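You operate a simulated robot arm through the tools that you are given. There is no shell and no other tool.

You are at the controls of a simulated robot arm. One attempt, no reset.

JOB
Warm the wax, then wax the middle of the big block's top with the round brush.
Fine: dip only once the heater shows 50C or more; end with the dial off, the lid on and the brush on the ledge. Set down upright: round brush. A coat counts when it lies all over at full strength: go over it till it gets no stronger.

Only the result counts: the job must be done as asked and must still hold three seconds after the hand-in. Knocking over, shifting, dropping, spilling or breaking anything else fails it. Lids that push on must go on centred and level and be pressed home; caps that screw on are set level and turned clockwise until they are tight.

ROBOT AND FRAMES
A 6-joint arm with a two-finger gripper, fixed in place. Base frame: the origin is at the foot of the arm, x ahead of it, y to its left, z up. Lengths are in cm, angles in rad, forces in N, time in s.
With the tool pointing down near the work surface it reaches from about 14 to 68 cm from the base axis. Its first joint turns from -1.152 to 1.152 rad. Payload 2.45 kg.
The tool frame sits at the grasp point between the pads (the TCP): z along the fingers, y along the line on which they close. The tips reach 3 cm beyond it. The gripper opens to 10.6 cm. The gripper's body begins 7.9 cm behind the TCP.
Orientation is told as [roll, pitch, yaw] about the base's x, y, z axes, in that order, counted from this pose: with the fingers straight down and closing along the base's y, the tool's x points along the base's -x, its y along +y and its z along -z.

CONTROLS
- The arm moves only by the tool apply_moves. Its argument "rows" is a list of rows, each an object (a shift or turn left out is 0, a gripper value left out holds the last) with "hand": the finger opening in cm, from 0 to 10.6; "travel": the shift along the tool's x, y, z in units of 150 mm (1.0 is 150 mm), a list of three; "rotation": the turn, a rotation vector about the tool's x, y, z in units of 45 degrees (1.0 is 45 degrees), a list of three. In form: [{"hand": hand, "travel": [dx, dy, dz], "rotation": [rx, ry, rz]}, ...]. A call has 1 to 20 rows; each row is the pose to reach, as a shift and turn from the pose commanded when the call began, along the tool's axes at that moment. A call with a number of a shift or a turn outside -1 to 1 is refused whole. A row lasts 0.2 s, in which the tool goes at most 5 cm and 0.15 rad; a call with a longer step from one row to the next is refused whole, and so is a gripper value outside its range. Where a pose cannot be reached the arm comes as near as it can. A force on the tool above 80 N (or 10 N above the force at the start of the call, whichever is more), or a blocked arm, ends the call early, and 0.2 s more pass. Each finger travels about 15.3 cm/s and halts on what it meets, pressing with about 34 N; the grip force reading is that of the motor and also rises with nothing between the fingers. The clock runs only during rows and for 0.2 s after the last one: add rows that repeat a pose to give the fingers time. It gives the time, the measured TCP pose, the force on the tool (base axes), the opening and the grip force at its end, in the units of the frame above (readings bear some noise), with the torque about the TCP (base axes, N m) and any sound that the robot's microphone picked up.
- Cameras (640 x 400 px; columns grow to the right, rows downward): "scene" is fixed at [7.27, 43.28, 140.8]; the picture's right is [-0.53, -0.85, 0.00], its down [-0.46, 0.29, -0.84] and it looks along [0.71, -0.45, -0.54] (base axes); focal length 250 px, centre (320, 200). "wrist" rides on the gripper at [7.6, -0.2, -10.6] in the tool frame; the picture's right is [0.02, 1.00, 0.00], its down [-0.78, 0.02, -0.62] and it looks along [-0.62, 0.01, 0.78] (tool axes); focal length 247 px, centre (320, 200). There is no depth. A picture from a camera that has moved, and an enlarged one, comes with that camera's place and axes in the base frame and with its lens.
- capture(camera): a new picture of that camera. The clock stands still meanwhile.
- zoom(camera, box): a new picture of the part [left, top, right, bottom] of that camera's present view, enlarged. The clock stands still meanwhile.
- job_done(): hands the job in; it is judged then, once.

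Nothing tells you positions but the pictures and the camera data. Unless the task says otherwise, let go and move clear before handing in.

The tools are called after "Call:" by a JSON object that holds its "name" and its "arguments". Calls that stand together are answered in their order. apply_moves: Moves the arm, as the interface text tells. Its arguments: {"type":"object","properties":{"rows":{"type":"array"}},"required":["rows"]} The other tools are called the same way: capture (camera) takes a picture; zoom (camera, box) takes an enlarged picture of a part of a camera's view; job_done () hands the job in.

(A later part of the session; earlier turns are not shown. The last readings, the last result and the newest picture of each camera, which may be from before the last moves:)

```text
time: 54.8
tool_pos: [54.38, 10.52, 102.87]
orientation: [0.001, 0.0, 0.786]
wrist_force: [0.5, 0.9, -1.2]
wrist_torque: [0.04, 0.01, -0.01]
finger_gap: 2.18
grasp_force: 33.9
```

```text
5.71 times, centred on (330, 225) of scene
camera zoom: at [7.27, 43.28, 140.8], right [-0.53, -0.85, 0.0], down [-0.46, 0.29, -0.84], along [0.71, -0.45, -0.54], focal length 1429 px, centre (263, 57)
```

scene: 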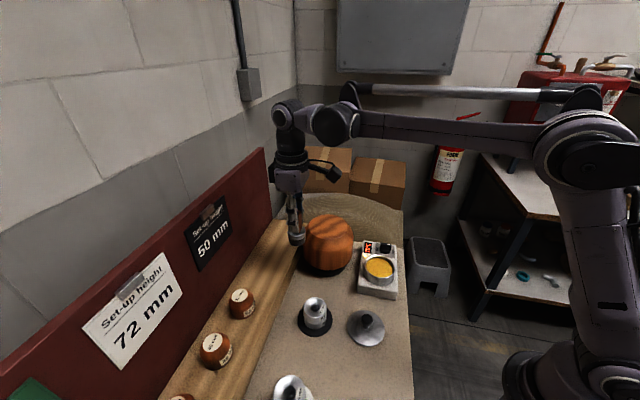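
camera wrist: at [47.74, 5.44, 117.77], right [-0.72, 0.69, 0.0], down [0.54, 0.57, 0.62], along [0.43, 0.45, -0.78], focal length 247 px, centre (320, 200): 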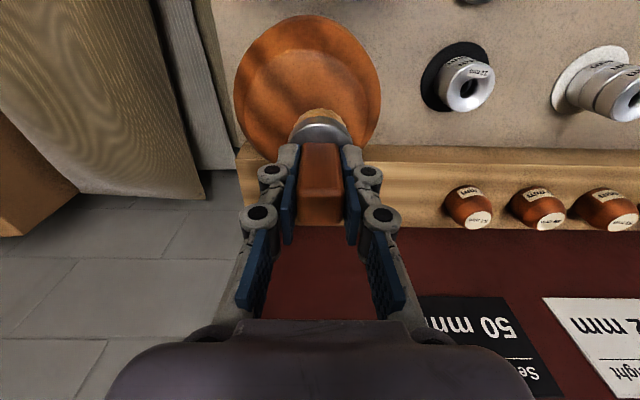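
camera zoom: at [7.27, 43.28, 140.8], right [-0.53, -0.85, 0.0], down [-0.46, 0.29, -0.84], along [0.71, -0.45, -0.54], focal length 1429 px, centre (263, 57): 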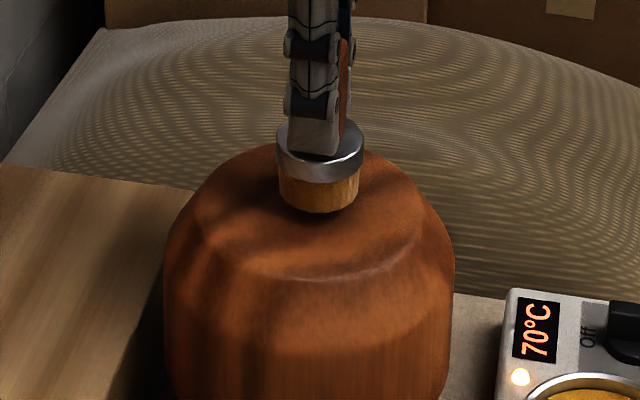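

Call:
{"name": "apply_moves", "arguments": {"rows": [{"travel": [0, 0, 0.01]}, {"travel": [0, 0, 0.02]}, {"travel": [0, 0, 0.02]}]}}

Call:
{"name": "apply_moves", "arguments": {"rows": [{"travel": [0, 0, 0.008]}, {"travel": [0, 0, 0.016]}, {"travel": [0, 0, 0.016]}]}}

Call:
{"name": "zoom", "arguments": {"camera": "scene", "box": [295, 190, 365, 260]}}

```text
time: 55.6
tool_pos: [54.38, 10.63, 102.57]
orientation: [-0.001, 0.0, 0.787]
wrist_force: [-0.2, -0.5, -0.8]
wrist_torque: [0.04, 0.01, -0.02]
finger_gap: 2.2
grasp_force: 34.2
```

```text
time: 56.4
tool_pos: [54.27, 10.56, 102.41]
orientation: [0.0, -0.001, 0.785]
wrist_force: [1.0, -0.3, -0.8]
wrist_torque: [-0.02, 0.0, -0.03]
finger_gap: 2.19
grasp_force: 33.7
```

```text
5.71 times, centred on (330, 225) of scene
camera zoom: at [7.27, 43.28, 140.8], right [-0.53, -0.85, 0.0], down [-0.46, 0.29, -0.84], along [0.71, -0.45, -0.54], focal length 1429 px, centre (263, 57)
```

zoom: 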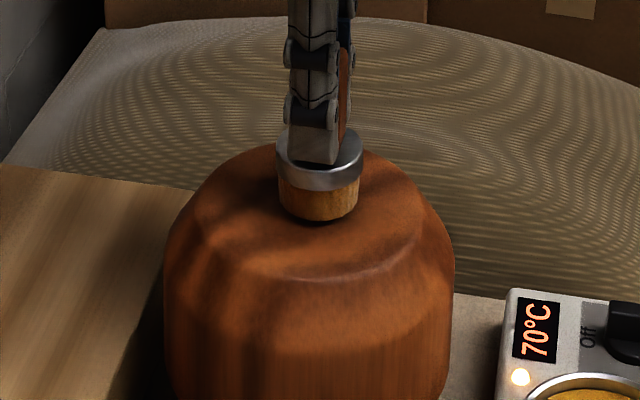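

Still no contact; the shadow shows it is very close. I continue down.

Call:
{"name": "apply_moves", "arguments": {"rows": [{"travel": [0, 0, 0.008]}, {"travel": [0, 0, 0.016]}, {"travel": [0, 0, 0.016]}]}}

Call:
{"name": "apply_moves", "arguments": {"rows": [{"travel": [0, 0, 0.007]}, {"travel": [0, 0, 0.013]}, {"travel": [0, 0, 0.013]}]}}

Call:
{"name": "zoom", "arguments": {"camera": "scene", "box": [295, 190, 365, 260]}}

```text
time: 57.2
tool_pos: [54.39, 10.64, 102.11]
orientation: [-0.001, -0.001, 0.786]
wrist_force: [-0.7, 1.0, -1.2]
wrist_torque: [-0.03, -0.01, -0.01]
finger_gap: 2.21
grasp_force: 34.2
```

```text
time: 58.0
tool_pos: [54.32, 10.71, 101.98]
orientation: [0.0, 0.001, 0.784]
wrist_force: [0.2, 0.4, -0.4]
wrist_torque: [-0.02, -0.03, -0.02]
finger_gap: 2.19
grasp_force: 33.8
```

```text
5.71 times, centred on (330, 225) of scene
camera zoom: at [7.27, 43.28, 140.8], right [-0.53, -0.85, 0.0], down [-0.46, 0.29, -0.84], along [0.71, -0.45, -0.54], focal length 1429 px, centre (263, 57)
```

zoom: 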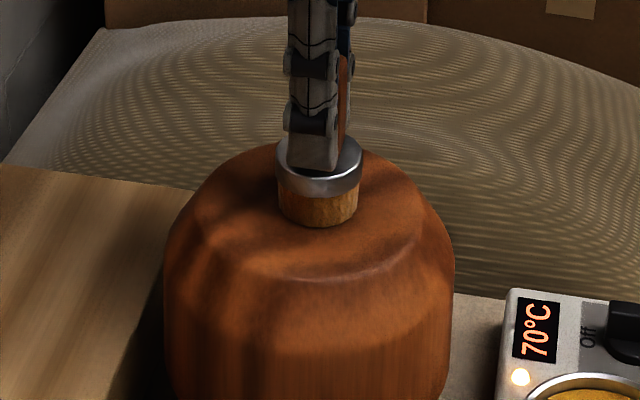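

Call:
{"name": "apply_moves", "arguments": {"rows": [{"travel": [0, 0, 0.005]}, {"travel": [0, 0, 0.01]}, {"travel": [0, 0, 0.01]}]}}

Call:
{"name": "apply_moves", "arguments": {"rows": [{"travel": [0, 0, 0.005]}, {"travel": [0, 0, 0.01]}, {"travel": [0, 0, 0.01]}]}}

Call:
{"name": "zoom", "arguments": {"camera": "scene", "box": [295, 190, 365, 260]}}

Call:
{"name": "zoom", "arguments": {"camera": "wrist", "box": [220, 0, 400, 150]}}

```text
time: 58.8
tool_pos: [54.28, 10.57, 101.8]
orientation: [0.0, 0.0, 0.787]
wrist_force: [0.4, 0.5, 6.8]
wrist_torque: [0.06, -0.01, 0.01]
finger_gap: 2.18
grasp_force: 33.8
```

```text
time: 59.6
tool_pos: [54.28, 10.51, 101.6]
orientation: [0.001, 0.0, 0.786]
wrist_force: [1.3, 0.7, 33.4]
wrist_torque: [0.05, -0.02, 0.0]
finger_gap: 2.18
grasp_force: 34.1
```

```text
5.71 times, centred on (330, 225) of scene
camera zoom: at [7.22, 43.27, 140.81], right [-0.53, -0.85, 0.0], down [-0.46, 0.29, -0.84], along [0.71, -0.45, -0.54], focal length 1429 px, centre (263, 57)
```

zoom: 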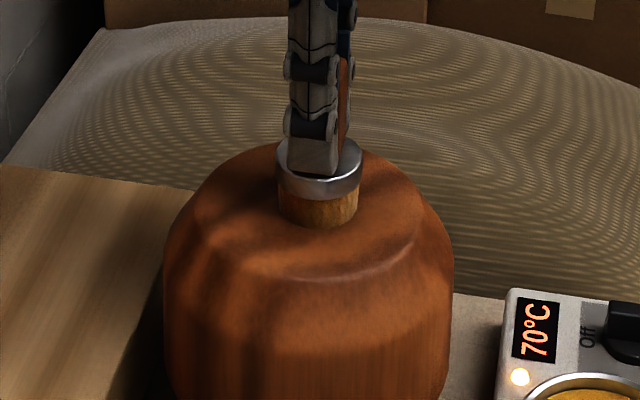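

```text
2.67 times, centred on (310, 75) of wrist
camera zoom: at [48.99, 5.04, 112.36], right [-0.72, 0.69, 0.0], down [0.54, 0.57, 0.62], along [0.43, 0.45, -0.78], focal length 659 px, centre (347, 533)
```

zoom: 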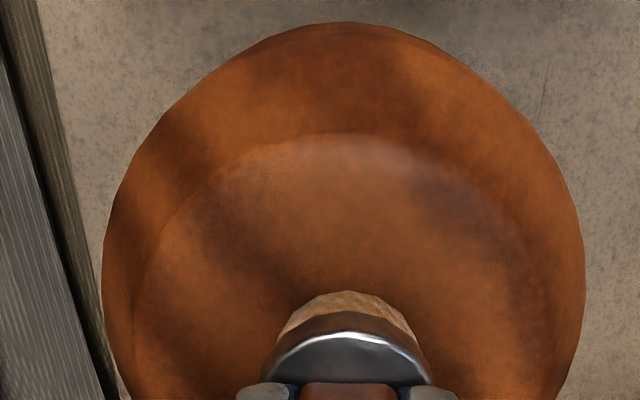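

Contact: about 7 N at TCP z≈101.8. I'll ease off to a light pressure and brush a small circle around the centre.

Call:
{"name": "apply_moves", "arguments": {"rows": [{"travel": [0, 0, -0.009]}, {"travel": [0.03, 0, -0.009]}, {"travel": [0.06, 0, -0.009]}, {"travel": [0.09, 0.02, -0.009]}, {"travel": [0.07, 0.06, -0.009]}, {"travel": [0.03, 0.09, -0.009]}, {"travel": [-0.02, 0.09, -0.009]}, {"travel": [-0.06, 0.07, -0.009]}, {"travel": [-0.09, 0.03, -0.009]}, {"travel": [-0.09, -0.02, -0.009]}, {"travel": [-0.06, -0.07, -0.009]}, {"travel": [-0.02, -0.09, -0.009]}, {"travel": [0.03, -0.09, -0.009]}, {"travel": [0.07, -0.06, -0.009]}, {"travel": [0.09, -0.02, -0.009]}, {"travel": [0.05, 0, -0.009]}, {"travel": [0, 0, -0.009]}]}}

Call:
{"name": "zoom", "arguments": {"camera": "scene", "box": [295, 190, 365, 260]}}

Call:
{"name": "zoom", "arguments": {"camera": "wrist", "box": [220, 0, 400, 150]}}

```text
time: 63.2
tool_pos: [54.31, 10.54, 101.73]
orientation: [0.001, 0.0, 0.785]
wrist_force: [-0.9, -0.4, -1.2]
wrist_torque: [0.03, -0.01, 0.02]
finger_gap: 2.19
grasp_force: 33.6
```

```text
5.71 times, centred on (330, 225) of scene
camera zoom: at [7.27, 43.28, 140.8], right [-0.53, -0.85, 0.0], down [-0.46, 0.29, -0.84], along [0.71, -0.45, -0.54], focal length 1429 px, centre (263, 57)
```

zoom: 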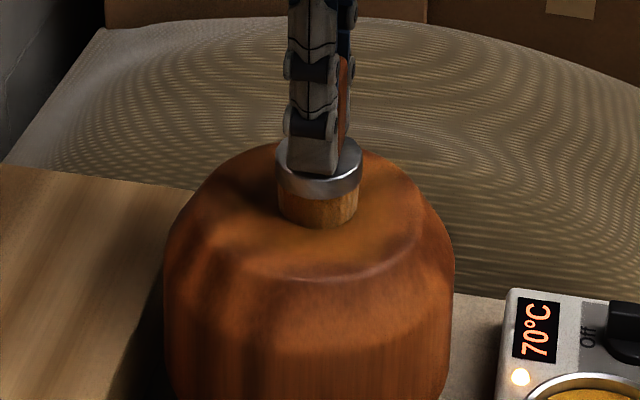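

```text
2.67 times, centred on (310, 75) of wrist
camera zoom: at [48.96, 5.11, 112.44], right [-0.72, 0.69, 0.0], down [0.54, 0.57, 0.62], along [0.43, 0.45, -0.78], focal length 659 px, centre (347, 533)
```

zoom: 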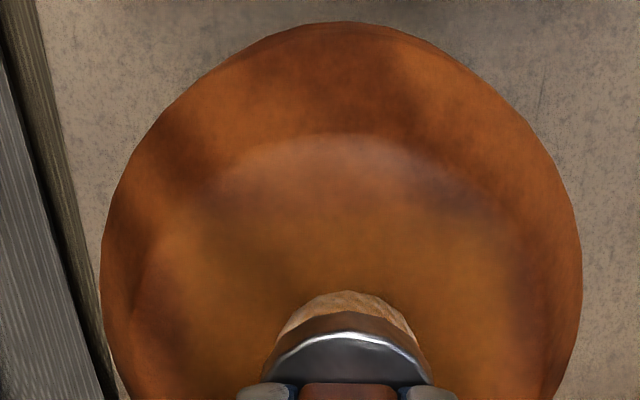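

A faint yellowish coat is visible already. I'll lift the brush and move it aside to see the area covered.

Call:
{"name": "apply_moves", "arguments": {"rows": [{"travel": [0, 0, -0.1]}, {"travel": [0, 0, -0.25]}, {"travel": [0.2, 0, -0.35]}, {"travel": [0.45, 0, -0.35]}, {"travel": [0.7, 0, -0.35]}, {"travel": [0.7, 0, -0.35]}]}}

Call:
{"name": "zoom", "arguments": {"camera": "scene", "box": [295, 200, 365, 260]}}

Call:
{"name": "capture", "arguments": {"camera": "wrist"}}

```text
time: 64.6
tool_pos: [46.84, 3.01, 107.03]
orientation: [0.0, 0.001, 0.785]
wrist_force: [0.2, -0.2, -0.4]
wrist_torque: [0.03, -0.02, -0.03]
finger_gap: 2.21
grasp_force: 33.8
```

```text
6.67 times, centred on (330, 230) of scene
camera zoom: at [7.27, 43.28, 140.8], right [-0.53, -0.85, 0.0], down [-0.46, 0.29, -0.84], along [0.71, -0.45, -0.54], focal length 1667 px, centre (253, 0)
```

zoom: 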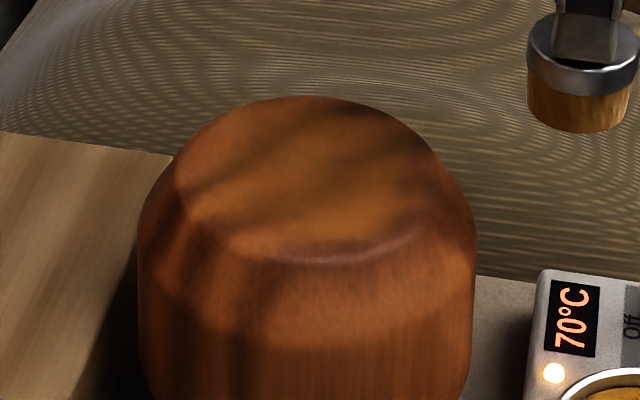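

```text
taken
camera wrist: at [41.55, -2.43, 117.7], right [-0.72, 0.69, 0.0], down [0.54, 0.57, 0.62], along [0.43, 0.45, -0.78], focal length 247 px, centre (320, 200)
```

wrist: 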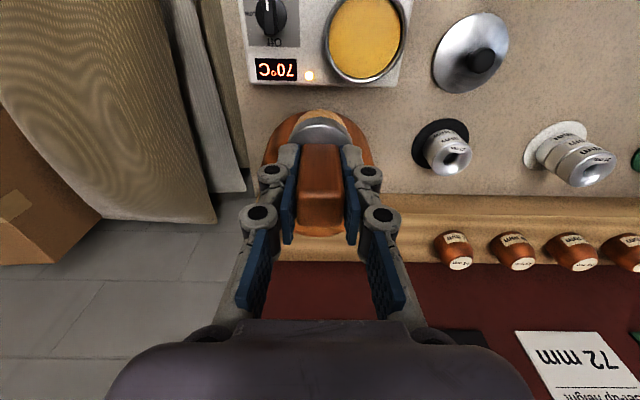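

Call:
{"name": "zoom", "arguments": {"camera": "scene", "box": [305, 210, 357, 245]}}

Call:
{"name": "zoom", "arguments": {"camera": "scene", "box": [365, 195, 415, 230]}}

```text
11.43 times, centred on (331, 228) of scene
camera zoom: at [7.27, 43.28, 140.8], right [-0.53, -0.85, 0.0], down [-0.46, 0.29, -0.84], along [0.71, -0.45, -0.54], focal length 2858 px, centre (194, -114)
```

zoom: 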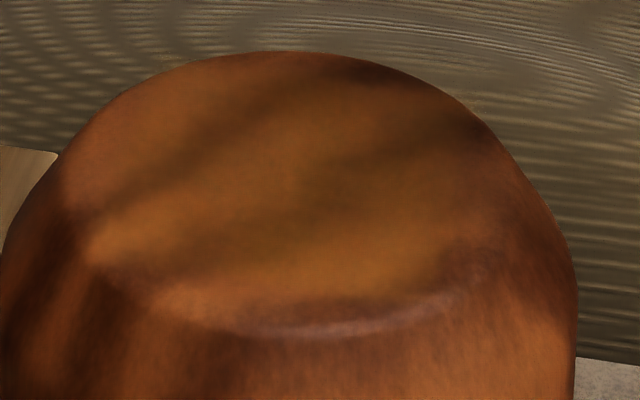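

```text
11.43 times, centred on (390, 212) of scene
camera zoom: at [7.27, 43.28, 140.8], right [-0.53, -0.85, 0.0], down [-0.46, 0.29, -0.84], along [0.71, -0.45, -0.54], focal length 2858 px, centre (-480, 57)
```

zoom: 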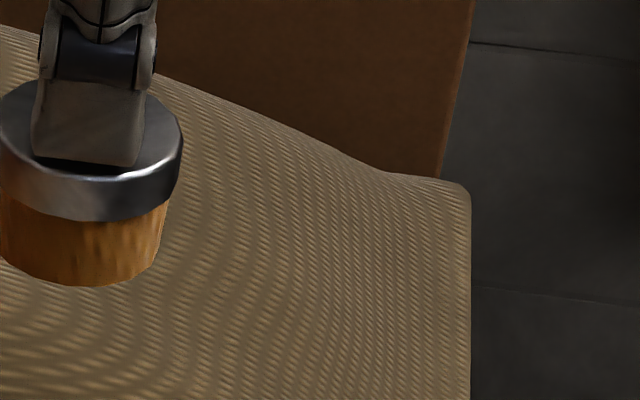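

The coat is centred on the flat but still thin. I'll return and go over it several times with slightly more pressure.

Call:
{"name": "apply_moves", "arguments": {"rows": [{"travel": [-0.25, 0, 0]}, {"travel": [-0.5, 0, 0]}, {"travel": [-0.7, 0, 0.05]}, {"travel": [-0.7, 0, 0.2]}, {"travel": [-0.7, 0, 0.31]}, {"travel": [-0.7, 0, 0.345]}, {"travel": [-0.7, 0, 0.353]}, {"travel": [-0.7, 0, 0.353]}]}}

```text
time: 66.4
tool_pos: [54.34, 10.6, 101.69]
orientation: [-0.001, 0.001, 0.785]
wrist_force: [-1.5, 0.1, -0.9]
wrist_torque: [-0.03, -0.01, 0.0]
finger_gap: 2.19
grasp_force: 34.2
```

No contact force yet, so I'll step down a little to find the surface again.

Call:
{"name": "apply_moves", "arguments": {"rows": [{"travel": [0, 0, 0.004]}, {"travel": [0, 0, 0.004]}, {"travel": [0, 0, 0.004]}]}}

Call:
{"name": "apply_moves", "arguments": {"rows": [{"travel": [0, 0, 0.004]}, {"travel": [0, 0, 0.004]}, {"travel": [0, 0, 0.004]}]}}

```text
time: 67.2
tool_pos: [54.19, 10.51, 101.74]
orientation: [0.0, -0.001, 0.786]
wrist_force: [-0.5, -0.8, 0.1]
wrist_torque: [0.0, 0.01, 0.01]
finger_gap: 2.22
grasp_force: 33.9
```

```text
time: 68.0
tool_pos: [54.3, 10.63, 101.57]
orientation: [0.003, -0.001, 0.786]
wrist_force: [3.3, 1.6, 16.2]
wrist_torque: [0.04, -0.15, 0.0]
finger_gap: 2.22
grasp_force: 33.9
```

Contact is back at about 16 N. I'll do two rounds of strokes at that height.

Call:
{"name": "apply_moves", "arguments": {"rows": [{"travel": [0.04, 0, -0.001]}, {"travel": [0.03, 0.04, -0.001]}, {"travel": [-0.02, 0.05, -0.001]}, {"travel": [-0.05, 0.0, -0.001]}, {"travel": [-0.02, -0.05, -0.001]}, {"travel": [0.04, -0.04, -0.001]}, {"travel": [0.08, 0, -0.001]}, {"travel": [0.07, 0.05, -0.001]}, {"travel": [0.03, 0.09, -0.001]}, {"travel": [-0.02, 0.1, -0.001]}, {"travel": [-0.07, 0.07, -0.001]}, {"travel": [-0.1, 0.02, -0.001]}, {"travel": [-0.09, -0.03, -0.001]}, {"travel": [-0.06, -0.08, -0.001]}, {"travel": [0, -0.1, -0.001]}, {"travel": [0.05, -0.08, -0.001]}, {"travel": [0.09, -0.03, -0.001]}, {"travel": [0.09, 0.02, -0.001]}, {"travel": [0.05, 0.01, -0.001]}, {"travel": [0, 0, -0.001]}]}}

Call:
{"name": "apply_moves", "arguments": {"rows": [{"travel": [0.04, 0, 0]}, {"travel": [0.08, 0, 0]}, {"travel": [0.07, 0.05, 0]}, {"travel": [0.03, 0.09, 0]}, {"travel": [-0.02, 0.1, 0]}, {"travel": [-0.07, 0.07, 0]}, {"travel": [-0.1, 0.02, 0]}, {"travel": [-0.09, -0.03, 0]}, {"travel": [-0.06, -0.08, 0]}, {"travel": [0, -0.1, 0]}, {"travel": [0.05, -0.08, 0]}, {"travel": [0.09, -0.03, 0]}, {"travel": [0.09, 0.02, 0]}, {"travel": [0.05, 0.01, 0]}, {"travel": [0.03, 0.04, 0]}, {"travel": [-0.02, 0.05, 0]}, {"travel": [-0.05, 0.0, 0]}, {"travel": [-0.02, -0.05, 0]}, {"travel": [0.02, -0.02, 0]}, {"travel": [0, 0, 0]}]}}

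Call:
{"name": "zoom", "arguments": {"camera": "scene", "box": [295, 200, 365, 260]}}

Call:
{"name": "zoom", "arguments": {"camera": "wrist", "box": [220, 0, 400, 150]}}

```text
time: 72.2
tool_pos: [54.37, 10.63, 101.66]
orientation: [-0.001, -0.001, 0.784]
wrist_force: [-0.9, -0.1, 1.1]
wrist_torque: [-0.05, 0.01, 0.02]
finger_gap: 2.19
grasp_force: 33.7
```

```text
time: 76.4
tool_pos: [54.24, 10.41, 101.59]
orientation: [-0.001, 0.006, 0.784]
wrist_force: [1.4, -5.0, 14.9]
wrist_torque: [-0.3, -0.05, 0.01]
finger_gap: 2.21
grasp_force: 33.8
```

```text
6.67 times, centred on (330, 230) of scene
camera zoom: at [7.25, 43.26, 140.81], right [-0.53, -0.85, 0.0], down [-0.46, 0.29, -0.84], along [0.71, -0.45, -0.54], focal length 1667 px, centre (253, 0)
```

zoom: 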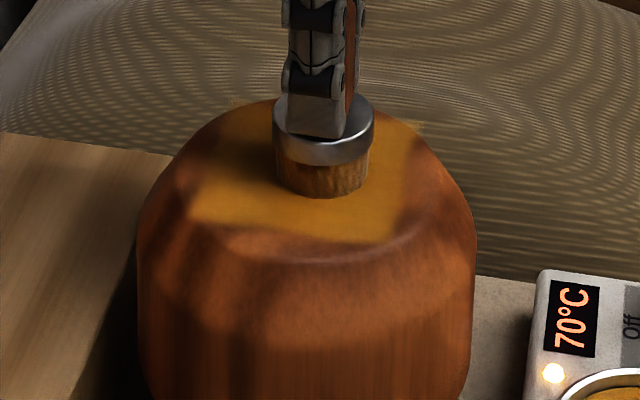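

```text
2.67 times, centred on (310, 75) of wrist
camera zoom: at [48.93, 4.91, 112.3], right [-0.72, 0.69, 0.0], down [0.54, 0.57, 0.62], along [0.43, 0.45, -0.79], focal length 659 px, centre (347, 533)
```

zoom: 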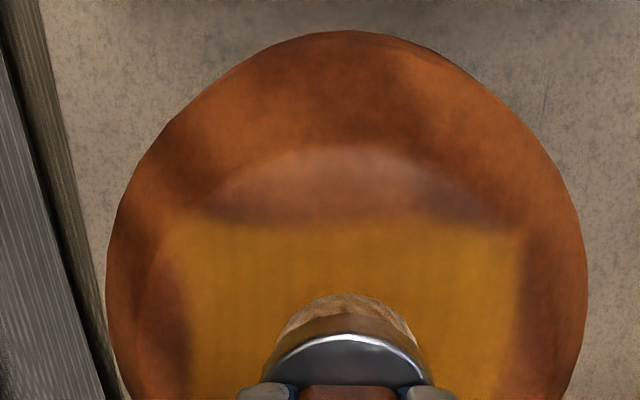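

The wax shows as a square patch roughly 8.6 cm wide, slightly towards +u of my strokes. I'll lift aside and inspect its evenness.

Call:
{"name": "apply_moves", "arguments": {"rows": [{"travel": [0, 0, -0.1]}, {"travel": [0, 0, -0.25]}, {"travel": [0.2, 0, -0.35]}, {"travel": [0.45, 0, -0.35]}, {"travel": [0.7, 0, -0.35]}, {"travel": [0.7, 0, -0.35]}]}}

Call:
{"name": "zoom", "arguments": {"camera": "scene", "box": [305, 210, 357, 245]}}

Call:
{"name": "zoom", "arguments": {"camera": "scene", "box": [295, 195, 415, 270]}}

```text
time: 77.8
tool_pos: [46.74, 2.93, 106.83]
orientation: [-0.001, 0.001, 0.787]
wrist_force: [-0.3, -0.6, 0.1]
wrist_torque: [-0.01, -0.03, 0.02]
finger_gap: 2.21
grasp_force: 33.8
```

```text
11.43 times, centred on (331, 228) of scene
camera zoom: at [7.27, 43.28, 140.8], right [-0.53, -0.85, 0.0], down [-0.46, 0.29, -0.84], along [0.71, -0.45, -0.54], focal length 2858 px, centre (194, -114)
```

zoom: 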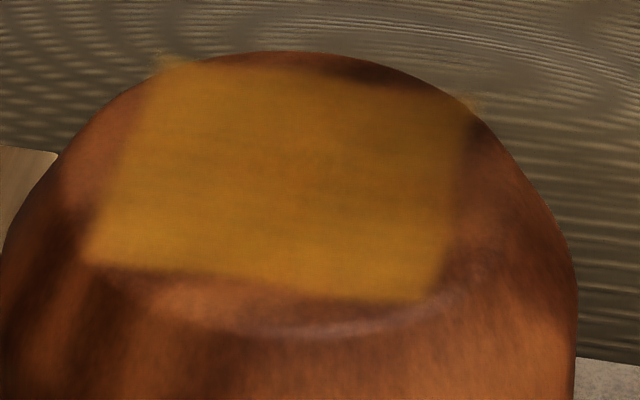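

```text
5.33 times, centred on (355, 232) of scene
camera zoom: at [7.27, 43.28, 140.8], right [-0.53, -0.85, 0.0], down [-0.46, 0.29, -0.84], along [0.71, -0.45, -0.54], focal length 1334 px, centre (133, 27)
```

zoom: 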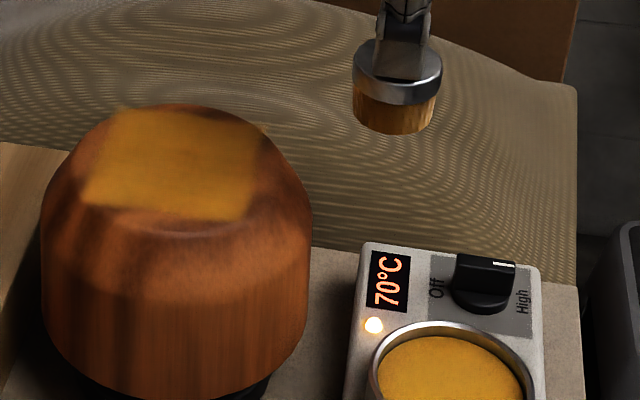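

The coat is one square patch centred near (54.4, 10.6). I'll now go over the whole square systematically (brush centre ±2.1 cm in both directions).

Call:
{"name": "apply_moves", "arguments": {"rows": [{"travel": [-0.25, 0, 0]}, {"travel": [-0.5, 0, 0]}, {"travel": [-0.7, 0, 0.05]}, {"travel": [-0.7, 0, 0.2]}, {"travel": [-0.7, 0, 0.31]}, {"travel": [-0.7, 0, 0.345]}, {"travel": [-0.7, 0, 0.351]}, {"travel": [-0.7, 0, 0.351]}]}}

Call:
{"name": "apply_moves", "arguments": {"rows": [{"travel": [0.06, -0.06, 0]}, {"travel": [0.14, -0.14, 0]}, {"travel": [0.07, -0.14, 0]}, {"travel": [0, -0.14, 0]}, {"travel": [-0.07, -0.14, 0]}, {"travel": [-0.14, -0.14, 0]}, {"travel": [-0.14, -0.07, 0]}, {"travel": [-0.07, -0.07, 0]}, {"travel": [0, -0.07, 0]}, {"travel": [0.07, -0.07, 0]}, {"travel": [0.14, -0.07, 0]}, {"travel": [0.14, 0, 0]}, {"travel": [0.07, 0, 0]}, {"travel": [0, 0, 0]}, {"travel": [-0.07, 0, 0]}, {"travel": [-0.14, 0, 0]}, {"travel": [-0.14, 0.07, 0]}, {"travel": [-0.07, 0.07, 0]}, {"travel": [0, 0.07, 0]}, {"travel": [0.07, 0.07, 0]}]}}

Call:
{"name": "apply_moves", "arguments": {"rows": [{"travel": [0.07, 0, 0]}, {"travel": [0.07, 0.07, 0]}, {"travel": [0, 0.07, 0]}, {"travel": [-0.07, 0.07, 0]}, {"travel": [-0.14, 0.07, 0]}, {"travel": [-0.21, 0.07, 0]}, {"travel": [-0.14, 0.0, 0]}, {"travel": [-0.07, -0.07, 0]}, {"travel": [-0.07, -0.07, 0]}]}}

Call:
{"name": "zoom", "arguments": {"camera": "scene", "box": [305, 210, 357, 245]}}

Call:
{"name": "zoom", "arguments": {"camera": "wrist", "box": [220, 0, 400, 150]}}

```text
time: 79.6
tool_pos: [54.28, 10.47, 101.48]
orientation: [0.001, 0.001, 0.786]
wrist_force: [0.1, 0.1, 2.1]
wrist_torque: [0.03, -0.01, -0.01]
finger_gap: 2.2
grasp_force: 34.0
```

```text
time: 83.8
tool_pos: [52.79, 10.52, 101.48]
orientation: [0.0, -0.001, 0.785]
wrist_force: [3.5, 3.3, 11.4]
wrist_torque: [0.18, -0.2, -0.01]
finger_gap: 2.19
grasp_force: 33.9
```

```text
time: 85.8
tool_pos: [54.43, 10.71, 101.53]
orientation: [0.002, -0.001, 0.785]
wrist_force: [-0.4, 2.0, 3.2]
wrist_torque: [0.13, -0.01, 0.03]
finger_gap: 2.2
grasp_force: 33.4
```

```text
11.43 times, centred on (331, 228) of scene
camera zoom: at [7.27, 43.28, 140.8], right [-0.53, -0.85, 0.0], down [-0.46, 0.29, -0.84], along [0.71, -0.45, -0.54], focal length 2858 px, centre (194, -114)
```

zoom: 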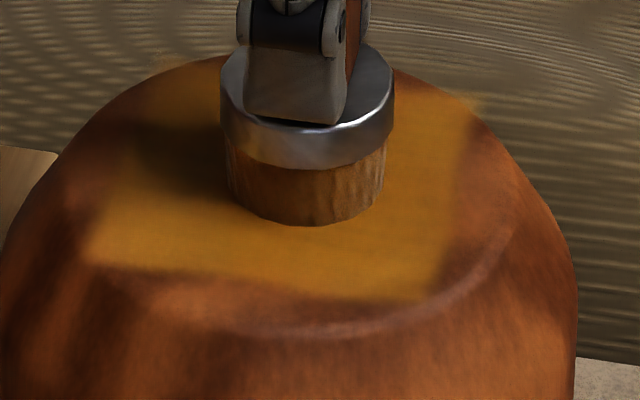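

```text
2.67 times, centred on (310, 75) of wrist
camera zoom: at [49.03, 5.0, 112.26], right [-0.72, 0.69, 0.0], down [0.54, 0.57, 0.62], along [0.43, 0.45, -0.78], focal length 659 px, centre (347, 533)
```

zoom: 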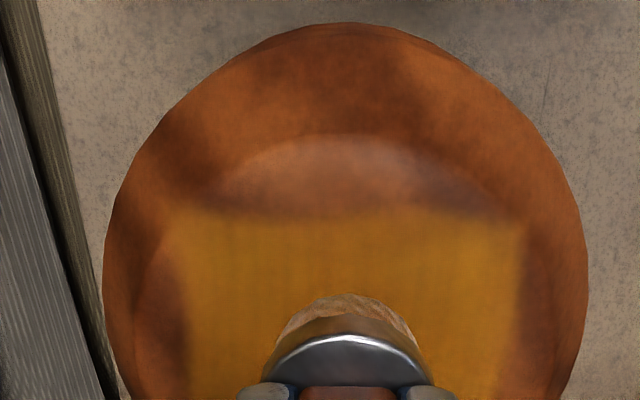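

Call:
{"name": "apply_moves", "arguments": {"rows": [{"travel": [0, 0, -0.1]}, {"travel": [0, 0, -0.25]}, {"travel": [0.2, 0, -0.35]}, {"travel": [0.45, 0, -0.35]}, {"travel": [0.7, 0, -0.35]}, {"travel": [0.7, 0, -0.35]}]}}

Call:
{"name": "zoom", "arguments": {"camera": "scene", "box": [305, 210, 357, 245]}}

Call:
{"name": "zoom", "arguments": {"camera": "scene", "box": [295, 195, 415, 270]}}

```text
time: 87.2
tool_pos: [46.8, 3.2, 106.95]
orientation: [0.0, 0.001, 0.786]
wrist_force: [0.2, 0.7, -0.4]
wrist_torque: [0.02, 0.0, 0.0]
finger_gap: 2.21
grasp_force: 34.3
```

```text
11.43 times, centred on (331, 228) of scene
camera zoom: at [7.27, 43.28, 140.8], right [-0.53, -0.85, 0.0], down [-0.46, 0.29, -0.84], along [0.71, -0.45, -0.54], focal length 2858 px, centre (194, -114)
```

zoom: 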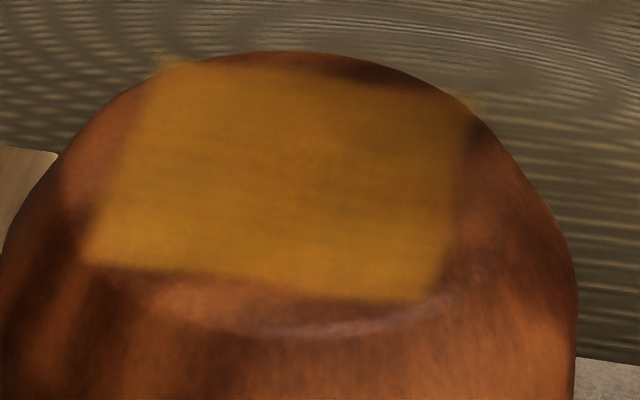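

```text
5.33 times, centred on (355, 232) of scene
camera zoom: at [7.27, 43.28, 140.8], right [-0.53, -0.85, 0.0], down [-0.46, 0.29, -0.84], along [0.71, -0.45, -0.54], focal length 1334 px, centre (133, 27)
```

zoom: 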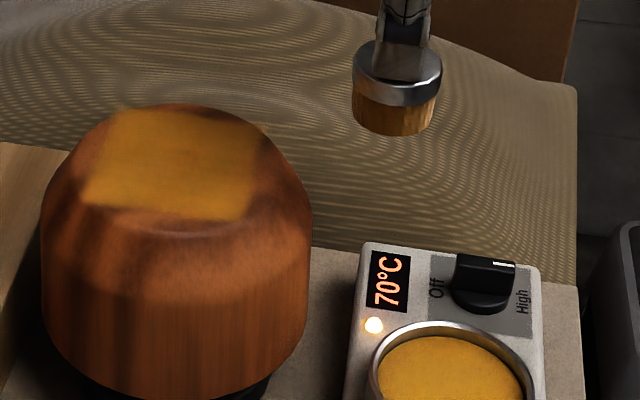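

No visible change from that pass, but the brush might be running low, so I'll re-dip once (70 °C) and go over it again to be sure.

Call:
{"name": "apply_moves", "arguments": {"rows": [{"travel": [0.09, 0.08, 0]}, {"travel": [0.18, 0.16, 0]}, {"travel": [0.27, 0.24, 0]}, {"travel": [0.349, 0.3, 0]}, {"travel": [0.349, 0.3, 0.2]}, {"travel": [0.349, 0.3, 0.4]}, {"travel": [0.349, 0.3, 0.6]}, {"travel": [0.349, 0.3, 0.7]}, {"travel": [0.349, 0.3, 0.7]}]}}

Call:
{"name": "zoom", "arguments": {"camera": "wrist", "box": [250, 40, 390, 160]}}

Call:
{"name": "zoom", "arguments": {"camera": "scene", "box": [350, 225, 410, 290]}}

```text
time: 89.2
tool_pos: [39.97, 2.8, 96.38]
orientation: [0.001, 0.0, 0.785]
wrist_force: [0.2, -0.5, -0.7]
wrist_torque: [0.0, 0.0, 0.02]
finger_gap: 2.22
grasp_force: 34.1
```

```text
3.33 times, centred on (320, 100) of wrist
camera zoom: at [34.67, -2.85, 107.09], right [-0.72, 0.69, 0.0], down [0.54, 0.57, 0.62], along [0.43, 0.45, -0.78], focal length 823 px, centre (320, 533)
```

zoom: 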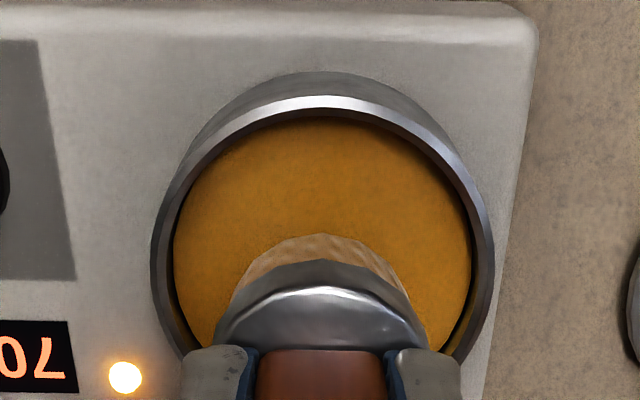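

```text
6.15 times, centred on (380, 258) of scene
camera zoom: at [7.27, 43.28, 140.8], right [-0.53, -0.85, 0.0], down [-0.46, 0.29, -0.84], along [0.71, -0.45, -0.54], focal length 1539 px, centre (-49, -154)
```

zoom: 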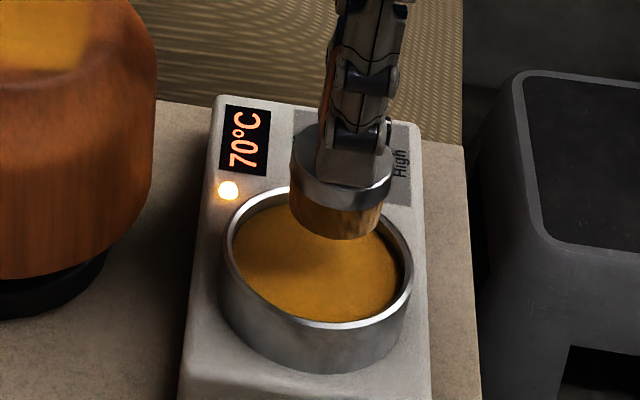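

Centred over the pot. Dipping again about as deep as before, then lifting slowly.

Call:
{"name": "apply_moves", "arguments": {"rows": [{"travel": [0, 0, 0.08]}, {"travel": [0, 0, 0.16]}, {"travel": [0, 0, 0.2]}, {"travel": [0, 0, 0.22]}, {"travel": [0, 0, 0.228]}, {"travel": [0, 0, 0.228]}, {"travel": [0, 0, 0.228]}]}}

Call:
{"name": "zoom", "arguments": {"camera": "scene", "box": [350, 225, 410, 290]}}

```text
time: 90.8
tool_pos: [39.95, 2.6, 92.85]
orientation: [-0.003, -0.001, 0.787]
wrist_force: [-0.1, 0.5, -1.1]
wrist_torque: [0.05, 0.01, 0.02]
finger_gap: 2.19
grasp_force: 34.5
```

```text
6.15 times, centred on (380, 258) of scene
camera zoom: at [7.27, 43.28, 140.8], right [-0.53, -0.85, 0.0], down [-0.46, 0.29, -0.84], along [0.71, -0.45, -0.54], focal length 1539 px, centre (-49, -154)
```

zoom: 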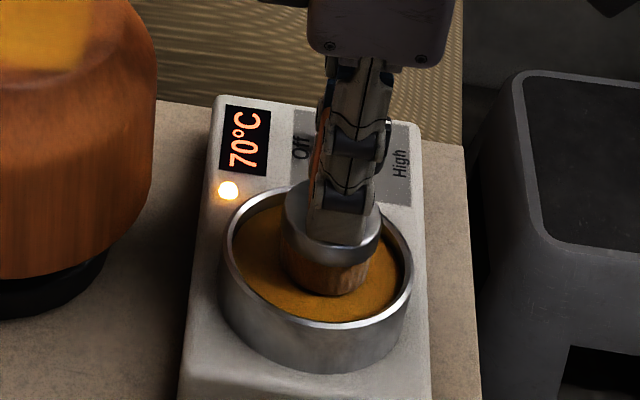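

Call:
{"name": "apply_moves", "arguments": {"rows": [{"travel": [0, 0, 0.008]}, {"travel": [0, 0, 0.015]}, {"travel": [0, 0, 0.015]}, {"travel": [0, 0, 0.015]}]}}

Call:
{"name": "zoom", "arguments": {"camera": "scene", "box": [350, 225, 410, 290]}}

```text
time: 91.8
tool_pos: [40.08, 2.64, 92.68]
orientation: [0.002, -0.001, 0.785]
wrist_force: [-0.5, -0.3, -0.4]
wrist_torque: [-0.01, 0.0, 0.03]
finger_gap: 2.21
grasp_force: 33.8
```

```text
6.15 times, centred on (380, 258) of scene
camera zoom: at [7.27, 43.28, 140.8], right [-0.53, -0.85, 0.0], down [-0.46, 0.29, -0.84], along [0.71, -0.45, -0.54], focal length 1539 px, centre (-49, -154)
```

zoom: 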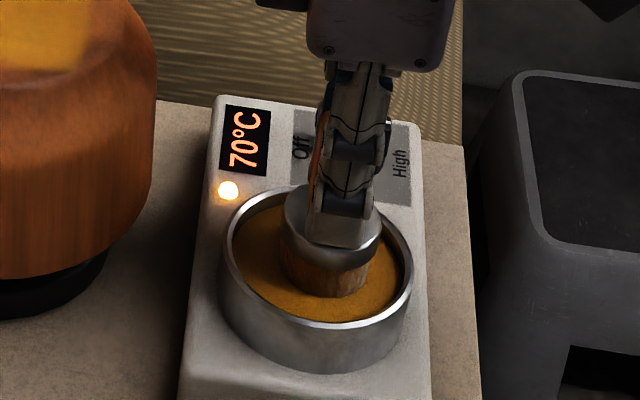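

Call:
{"name": "apply_moves", "arguments": {"rows": [{"travel": [0, 0, 0.006]}, {"travel": [0, 0, 0.012]}, {"travel": [0, 0, 0.012]}, {"travel": [0, 0, 0.012]}]}}

Call:
{"name": "zoom", "arguments": {"camera": "scene", "box": [360, 235, 400, 275]}}

```text
time: 92.8
tool_pos: [39.94, 2.62, 92.65]
orientation: [0.001, 0.0, 0.783]
wrist_force: [1.2, 0.0, 33.0]
wrist_torque: [-0.02, -0.07, 0.04]
finger_gap: 2.2
grasp_force: 33.6
```

```text
10.00 times, centred on (380, 255) of scene
camera zoom: at [7.23, 43.28, 140.81], right [-0.53, -0.85, 0.0], down [-0.46, 0.29, -0.84], along [0.71, -0.45, -0.54], focal length 2501 px, centre (-280, -350)
```

zoom: 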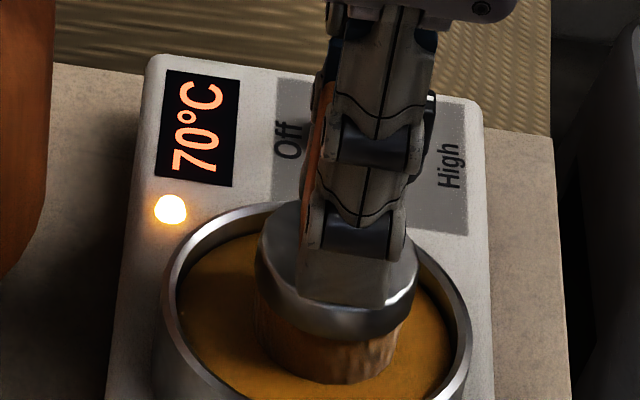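

Firm contact in the wax again, so the brush is reloaded. Lifting out and returning above the block.

Call:
{"name": "apply_moves", "arguments": {"rows": [{"travel": [0, 0, -0.04]}, {"travel": [0, 0, -0.1]}, {"travel": [0, 0, -0.2]}, {"travel": [0, 0, -0.35]}, {"travel": [0, 0, -0.5]}, {"travel": [0, 0, -0.65]}, {"travel": [0, 0, -0.8]}, {"travel": [0, 0, -0.96]}, {"travel": [0, 0, -0.96]}]}}

Call:
{"name": "apply_moves", "arguments": {"rows": [{"travel": [-0.2, -0.06, 0]}, {"travel": [-0.4, -0.12, 0]}, {"travel": [-0.6, -0.18, 0]}, {"travel": [-0.8, -0.24, 0]}, {"travel": [-1.0, -0.3, 0]}, {"travel": [-1.0, -0.3, 0.1]}, {"travel": [-1.0, -0.3, 0.2]}, {"travel": [-1.0, -0.3, 0.28]}, {"travel": [-1.0, -0.3, 0.28]}]}}

Call:
{"name": "zoom", "arguments": {"camera": "scene", "box": [295, 195, 365, 260]}}

Call:
{"name": "zoom", "arguments": {"camera": "wrist", "box": [220, 0, 400, 150]}}

```text
time: 94.8
tool_pos: [40.09, 2.61, 106.93]
orientation: [0.001, -0.001, 0.784]
wrist_force: [0.1, -0.1, -0.8]
wrist_torque: [-0.03, 0.0, 0.02]
finger_gap: 2.19
grasp_force: 34.3
```

```text
time: 96.8
tool_pos: [53.79, 10.12, 102.65]
orientation: [-0.002, -0.001, 0.785]
wrist_force: [0.4, -0.3, -0.4]
wrist_torque: [-0.03, 0.0, 0.0]
finger_gap: 2.17
grasp_force: 34.1
```

```text
6.15 times, centred on (330, 228) of scene
camera zoom: at [7.27, 43.28, 140.8], right [-0.53, -0.85, 0.0], down [-0.46, 0.29, -0.84], along [0.71, -0.45, -0.54], focal length 1539 px, centre (258, 31)
```

zoom: 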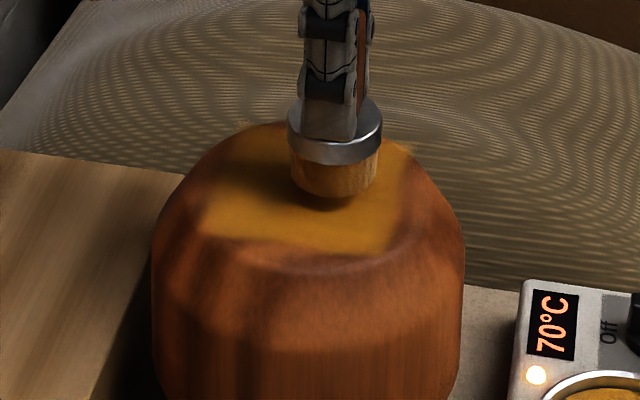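

```text
2.67 times, centred on (310, 75) of wrist
camera zoom: at [48.49, 4.54, 113.37], right [-0.72, 0.69, 0.0], down [0.54, 0.57, 0.62], along [0.43, 0.45, -0.78], focal length 659 px, centre (347, 533)
```

zoom: 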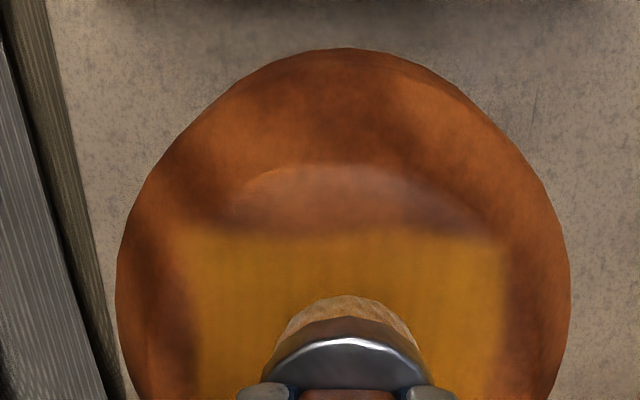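

Call:
{"name": "apply_moves", "arguments": {"rows": [{"travel": [-0.06, 0, 0]}, {"travel": [-0.06, 0, 0.04]}, {"travel": [-0.06, 0, 0.07]}, {"travel": [-0.06, 0, 0.07]}]}}

Call:
{"name": "apply_moves", "arguments": {"rows": [{"travel": [0, 0, 0.006]}, {"travel": [0, 0, 0.006]}, {"travel": [0, 0, 0.006]}]}}

Call:
{"name": "apply_moves", "arguments": {"rows": [{"travel": [0, 0, 0.006]}, {"travel": [0, 0, 0.006]}, {"travel": [0, 0, 0.006]}]}}

```text
time: 97.8
tool_pos: [54.36, 10.66, 101.65]
orientation: [0.001, 0.0, 0.785]
wrist_force: [0.5, -0.9, -0.8]
wrist_torque: [0.02, 0.01, -0.01]
finger_gap: 2.22
grasp_force: 33.7
```

```text
time: 98.6
tool_pos: [54.52, 10.72, 101.61]
orientation: [0.0, 0.001, 0.785]
wrist_force: [0.1, -0.1, -1.5]
wrist_torque: [-0.02, 0.0, 0.0]
finger_gap: 2.19
grasp_force: 34.4
```

```text
time: 99.4
tool_pos: [54.44, 10.78, 101.51]
orientation: [-0.001, -0.002, 0.784]
wrist_force: [-0.4, -0.7, -0.1]
wrist_torque: [0.0, 0.01, 0.01]
finger_gap: 2.19
grasp_force: 34.5
```

Call:
{"name": "apply_moves", "arguments": {"rows": [{"travel": [0, 0, 0.006]}, {"travel": [0, 0, 0.006]}, {"travel": [0, 0, 0.006]}]}}

Call:
{"name": "apply_moves", "arguments": {"rows": [{"travel": [0, 0, 0.004]}, {"travel": [0, 0, 0.004]}, {"travel": [0, 0, 0.004]}]}}

```text
time: 100.2
tool_pos: [54.39, 10.67, 101.53]
orientation: [0.0, 0.001, 0.786]
wrist_force: [1.1, -1.7, 13.0]
wrist_torque: [-0.03, -0.07, 0.05]
finger_gap: 2.2
grasp_force: 34.2
```

```text
time: 101.0
tool_pos: [54.36, 10.69, 101.49]
orientation: [0.001, 0.0, 0.787]
wrist_force: [3.9, 0.3, 33.7]
wrist_torque: [-0.01, -0.15, -0.01]
finger_gap: 2.2
grasp_force: 34.1
```

Contact again. I'll back off slightly to about 15 N and go over the whole square once more.

Call:
{"name": "apply_moves", "arguments": {"rows": [{"travel": [0, 0, -0.004]}, {"travel": [0.07, -0.07, -0.004]}, {"travel": [0.14, -0.14, -0.004]}, {"travel": [0.07, -0.14, -0.004]}, {"travel": [0, -0.14, -0.004]}, {"travel": [-0.07, -0.14, -0.004]}, {"travel": [-0.14, -0.14, -0.004]}, {"travel": [-0.14, -0.07, -0.004]}, {"travel": [-0.07, -0.07, -0.004]}, {"travel": [0, -0.07, -0.004]}, {"travel": [0.07, -0.07, -0.004]}, {"travel": [0.14, -0.07, -0.004]}, {"travel": [0.14, 0, -0.004]}, {"travel": [0.07, 0, -0.004]}, {"travel": [0, 0, -0.004]}, {"travel": [-0.07, 0, -0.004]}, {"travel": [-0.14, 0, -0.004]}, {"travel": [-0.14, 0.07, -0.004]}, {"travel": [-0.07, 0.07, -0.004]}, {"travel": [0, 0.07, -0.004]}]}}

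Call:
{"name": "apply_moves", "arguments": {"rows": [{"travel": [0.07, 0, 0]}, {"travel": [0.14, 0, 0]}, {"travel": [0.14, 0.07, 0]}, {"travel": [0.07, 0.07, 0]}, {"travel": [0, 0.07, 0]}, {"travel": [-0.07, 0.07, 0]}, {"travel": [-0.14, 0.07, 0]}, {"travel": [-0.14, 0.0, 0]}, {"travel": [-0.07, 0.0, 0]}, {"travel": [0.0, -0.03, 0]}, {"travel": [0.07, -0.07, 0]}, {"travel": [0.07, -0.14, 0]}, {"travel": [0, -0.14, 0]}, {"travel": [-0.07, -0.14, 0]}, {"travel": [-0.07, -0.07, 0]}, {"travel": [0, -0.07, 0]}]}}

Call:
{"name": "apply_moves", "arguments": {"rows": [{"travel": [0, 0, -0.1]}, {"travel": [0, 0, -0.25]}, {"travel": [0.2, 0, -0.35]}, {"travel": [0.45, 0, -0.35]}, {"travel": [0.7, 0, -0.35]}, {"travel": [0.7, 0, -0.35]}]}}

Call:
{"name": "zoom", "arguments": {"camera": "scene", "box": [305, 210, 357, 245]}}

Call:
{"name": "zoom", "arguments": {"camera": "scene", "box": [295, 195, 415, 270]}}

```text
time: 105.2
tool_pos: [53.68, 11.47, 101.42]
orientation: [-0.001, -0.002, 0.785]
wrist_force: [4.3, 5.3, 13.4]
wrist_torque: [0.26, -0.15, -0.02]
finger_gap: 2.2
grasp_force: 33.5
```

```text
time: 108.6
tool_pos: [54.45, 10.85, 101.34]
orientation: [0.002, -0.003, 0.789]
wrist_force: [3.5, 5.2, 15.8]
wrist_torque: [0.12, -0.17, 0.01]
finger_gap: 2.2
grasp_force: 34.2
```

```text
time: 110.0
tool_pos: [46.89, 3.26, 106.71]
orientation: [0.0, -0.001, 0.786]
wrist_force: [0.0, 0.3, -1.1]
wrist_torque: [-0.01, -0.01, -0.06]
finger_gap: 2.21
grasp_force: 33.6
```

```text
11.43 times, centred on (331, 228) of scene
camera zoom: at [7.27, 43.28, 140.8], right [-0.53, -0.85, 0.0], down [-0.46, 0.29, -0.84], along [0.71, -0.45, -0.54], focal length 2858 px, centre (194, -114)
```

zoom: 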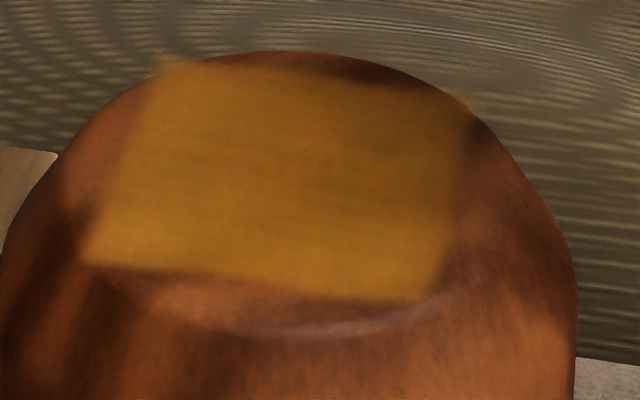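

```text
5.33 times, centred on (355, 232) of scene
camera zoom: at [7.27, 43.28, 140.8], right [-0.53, -0.85, 0.0], down [-0.46, 0.29, -0.84], along [0.71, -0.45, -0.54], focal length 1334 px, centre (133, 27)
```

zoom: 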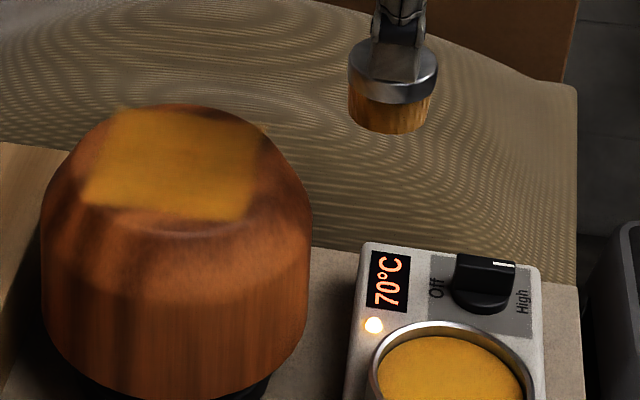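

The coat is unchanged after a fresh load, so it is at full strength, and the block has not moved. The brush looks slightly tilted in the grip, so I'll check that before setting it down.

Call:
{"name": "zoom", "arguments": {"camera": "scene", "box": [370, 180, 410, 225]}}

Call:
{"name": "zoom", "arguments": {"camera": "wrist", "box": [240, 90, 400, 220]}}

```text
8.89 times, centred on (390, 202) of scene
camera zoom: at [7.27, 43.28, 140.8], right [-0.53, -0.85, 0.0], down [-0.46, 0.29, -0.84], along [0.71, -0.45, -0.54], focal length 2223 px, centre (-302, 178)
```

zoom: 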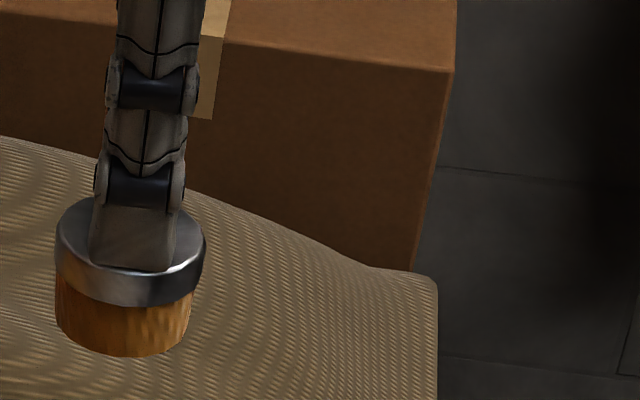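

```text
3.08 times, centred on (320, 155) of wrist
camera zoom: at [41.64, -2.27, 117.4], right [-0.72, 0.69, 0.0], down [0.54, 0.57, 0.62], along [0.43, 0.45, -0.78], focal length 760 px, centre (320, 338)
```

zoom: 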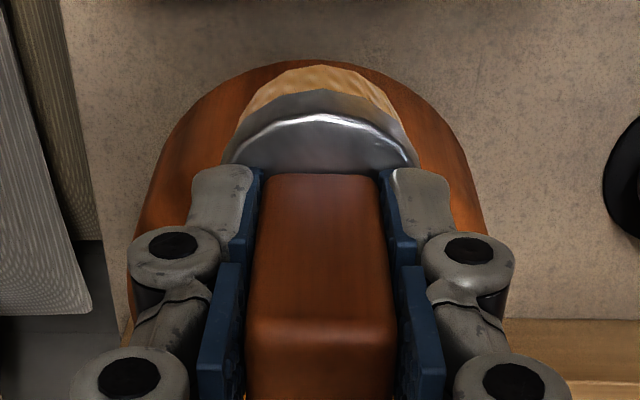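

The brush seems only slightly shifted/tilted in the grip. I'll carry it back to its place on the ledge, passing well above the block, and check uprightness there before release.

Call:
{"name": "apply_moves", "arguments": {"rows": [{"travel": [-0.11, 0.085, 0]}, {"travel": [-0.22, 0.17, 0]}, {"travel": [-0.33, 0.26, 0]}, {"travel": [-0.44, 0.345, 0]}, {"travel": [-0.54, 0.423, 0]}, {"travel": [-0.54, 0.423, 0]}]}}

Call:
{"name": "apply_moves", "arguments": {"rows": [{"travel": [-0.11, 0.085, 0]}, {"travel": [-0.22, 0.17, 0]}, {"travel": [-0.33, 0.26, 0]}, {"travel": [-0.44, 0.345, 0]}, {"travel": [-0.54, 0.423, 0]}, {"travel": [-0.54, 0.423, 0]}]}}

Call:
{"name": "zoom", "arguments": {"camera": "scene", "box": [270, 200, 330, 260]}}

Call:
{"name": "capture", "arguments": {"camera": "wrist"}}

```text
time: 111.4
tool_pos: [48.11, 13.44, 106.7]
orientation: [-0.001, 0.001, 0.787]
wrist_force: [0.1, 0.2, -1.4]
wrist_torque: [0.0, 0.0, -0.02]
finger_gap: 2.19
grasp_force: 34.3
```

```text
time: 112.8
tool_pos: [49.63, 23.79, 106.63]
orientation: [0.002, 0.002, 0.784]
wrist_force: [1.3, -0.1, -1.0]
wrist_torque: [0.0, 0.0, -0.01]
finger_gap: 2.18
grasp_force: 33.4
```

```text
6.67 times, centred on (300, 230) of scene
camera zoom: at [7.27, 43.28, 140.8], right [-0.53, -0.85, 0.0], down [-0.46, 0.29, -0.84], along [0.71, -0.45, -0.54], focal length 1667 px, centre (453, 0)
```

zoom: 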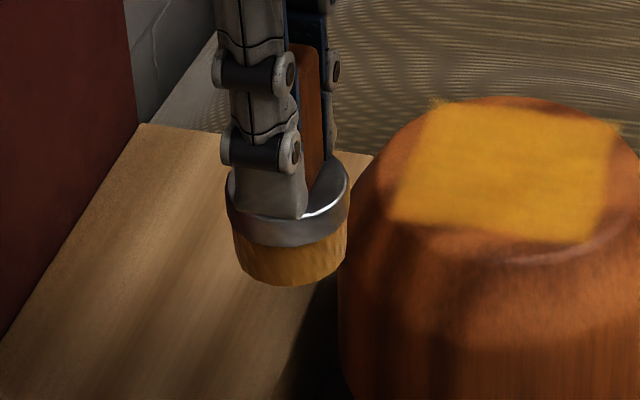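

```text
taken
camera wrist: at [44.26, 18.21, 117.33], right [-0.72, 0.69, 0.0], down [0.54, 0.57, 0.62], along [0.43, 0.45, -0.78], focal length 247 px, centre (320, 200)
```

wrist: 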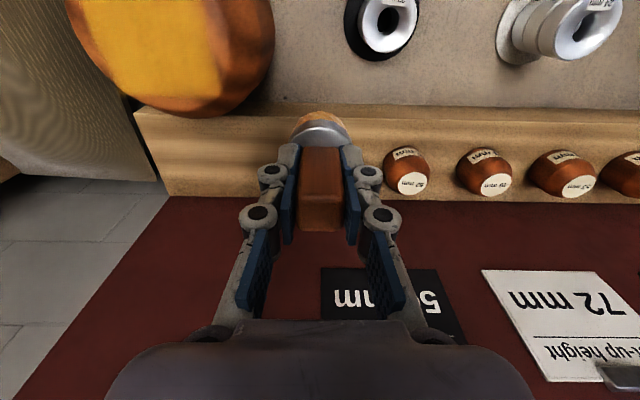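

The brush looks close to upright. Now I move out over its spot on the ledge and lower to just above the surface.

Call:
{"name": "apply_moves", "arguments": {"rows": [{"travel": [-0.2, 0.003, 0]}, {"travel": [-0.4, 0.006, 0.05]}, {"travel": [-0.58, 0.009, 0.15]}, {"travel": [-0.68, 0.011, 0.3]}, {"travel": [-0.68, 0.011, 0.5]}, {"travel": [-0.68, 0.011, 0.7]}, {"travel": [-0.68, 0.011, 0.8]}, {"travel": [-0.68, 0.011, 0.84]}, {"travel": [-0.68, 0.011, 0.84]}]}}

Call:
{"name": "zoom", "arguments": {"camera": "scene", "box": [235, 235, 295, 285]}}

Call:
{"name": "zoom", "arguments": {"camera": "wrist", "box": [230, 80, 410, 240]}}

```text
time: 114.8
tool_pos: [56.55, 31.12, 94.05]
orientation: [0.0, 0.0, 0.785]
wrist_force: [0.0, -0.3, -0.8]
wrist_torque: [-0.01, 0.0, 0.0]
finger_gap: 2.18
grasp_force: 34.1
```

```text
8.00 times, centred on (265, 260) of scene
camera zoom: at [7.27, 43.28, 140.8], right [-0.53, -0.85, 0.0], down [-0.46, 0.29, -0.84], along [0.71, -0.45, -0.54], focal length 2001 px, centre (760, -280)
```

zoom: 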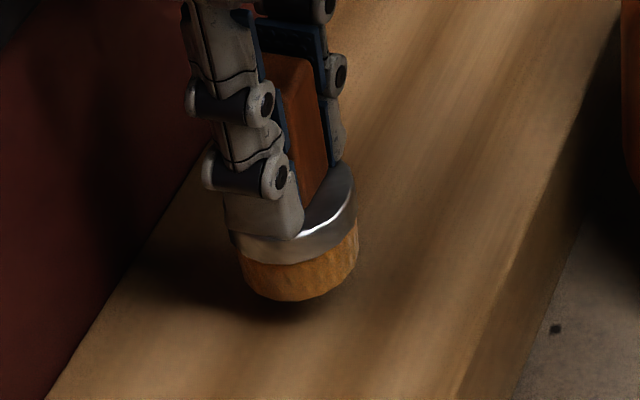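

```text
2.50 times, centred on (320, 160) of wrist
camera zoom: at [51.32, 25.56, 104.75], right [-0.72, 0.69, 0.0], down [0.54, 0.57, 0.62], along [0.43, 0.45, -0.78], focal length 617 px, centre (320, 300)
```

zoom: 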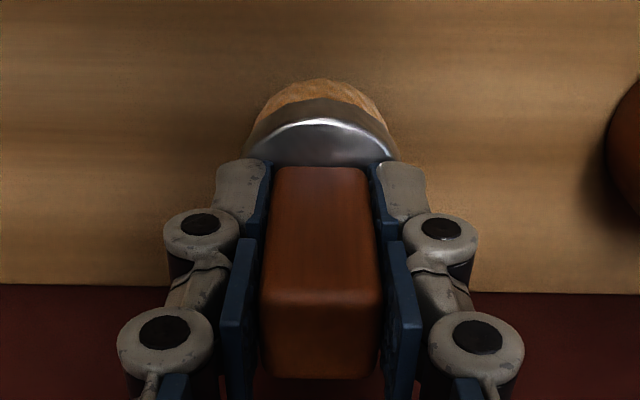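

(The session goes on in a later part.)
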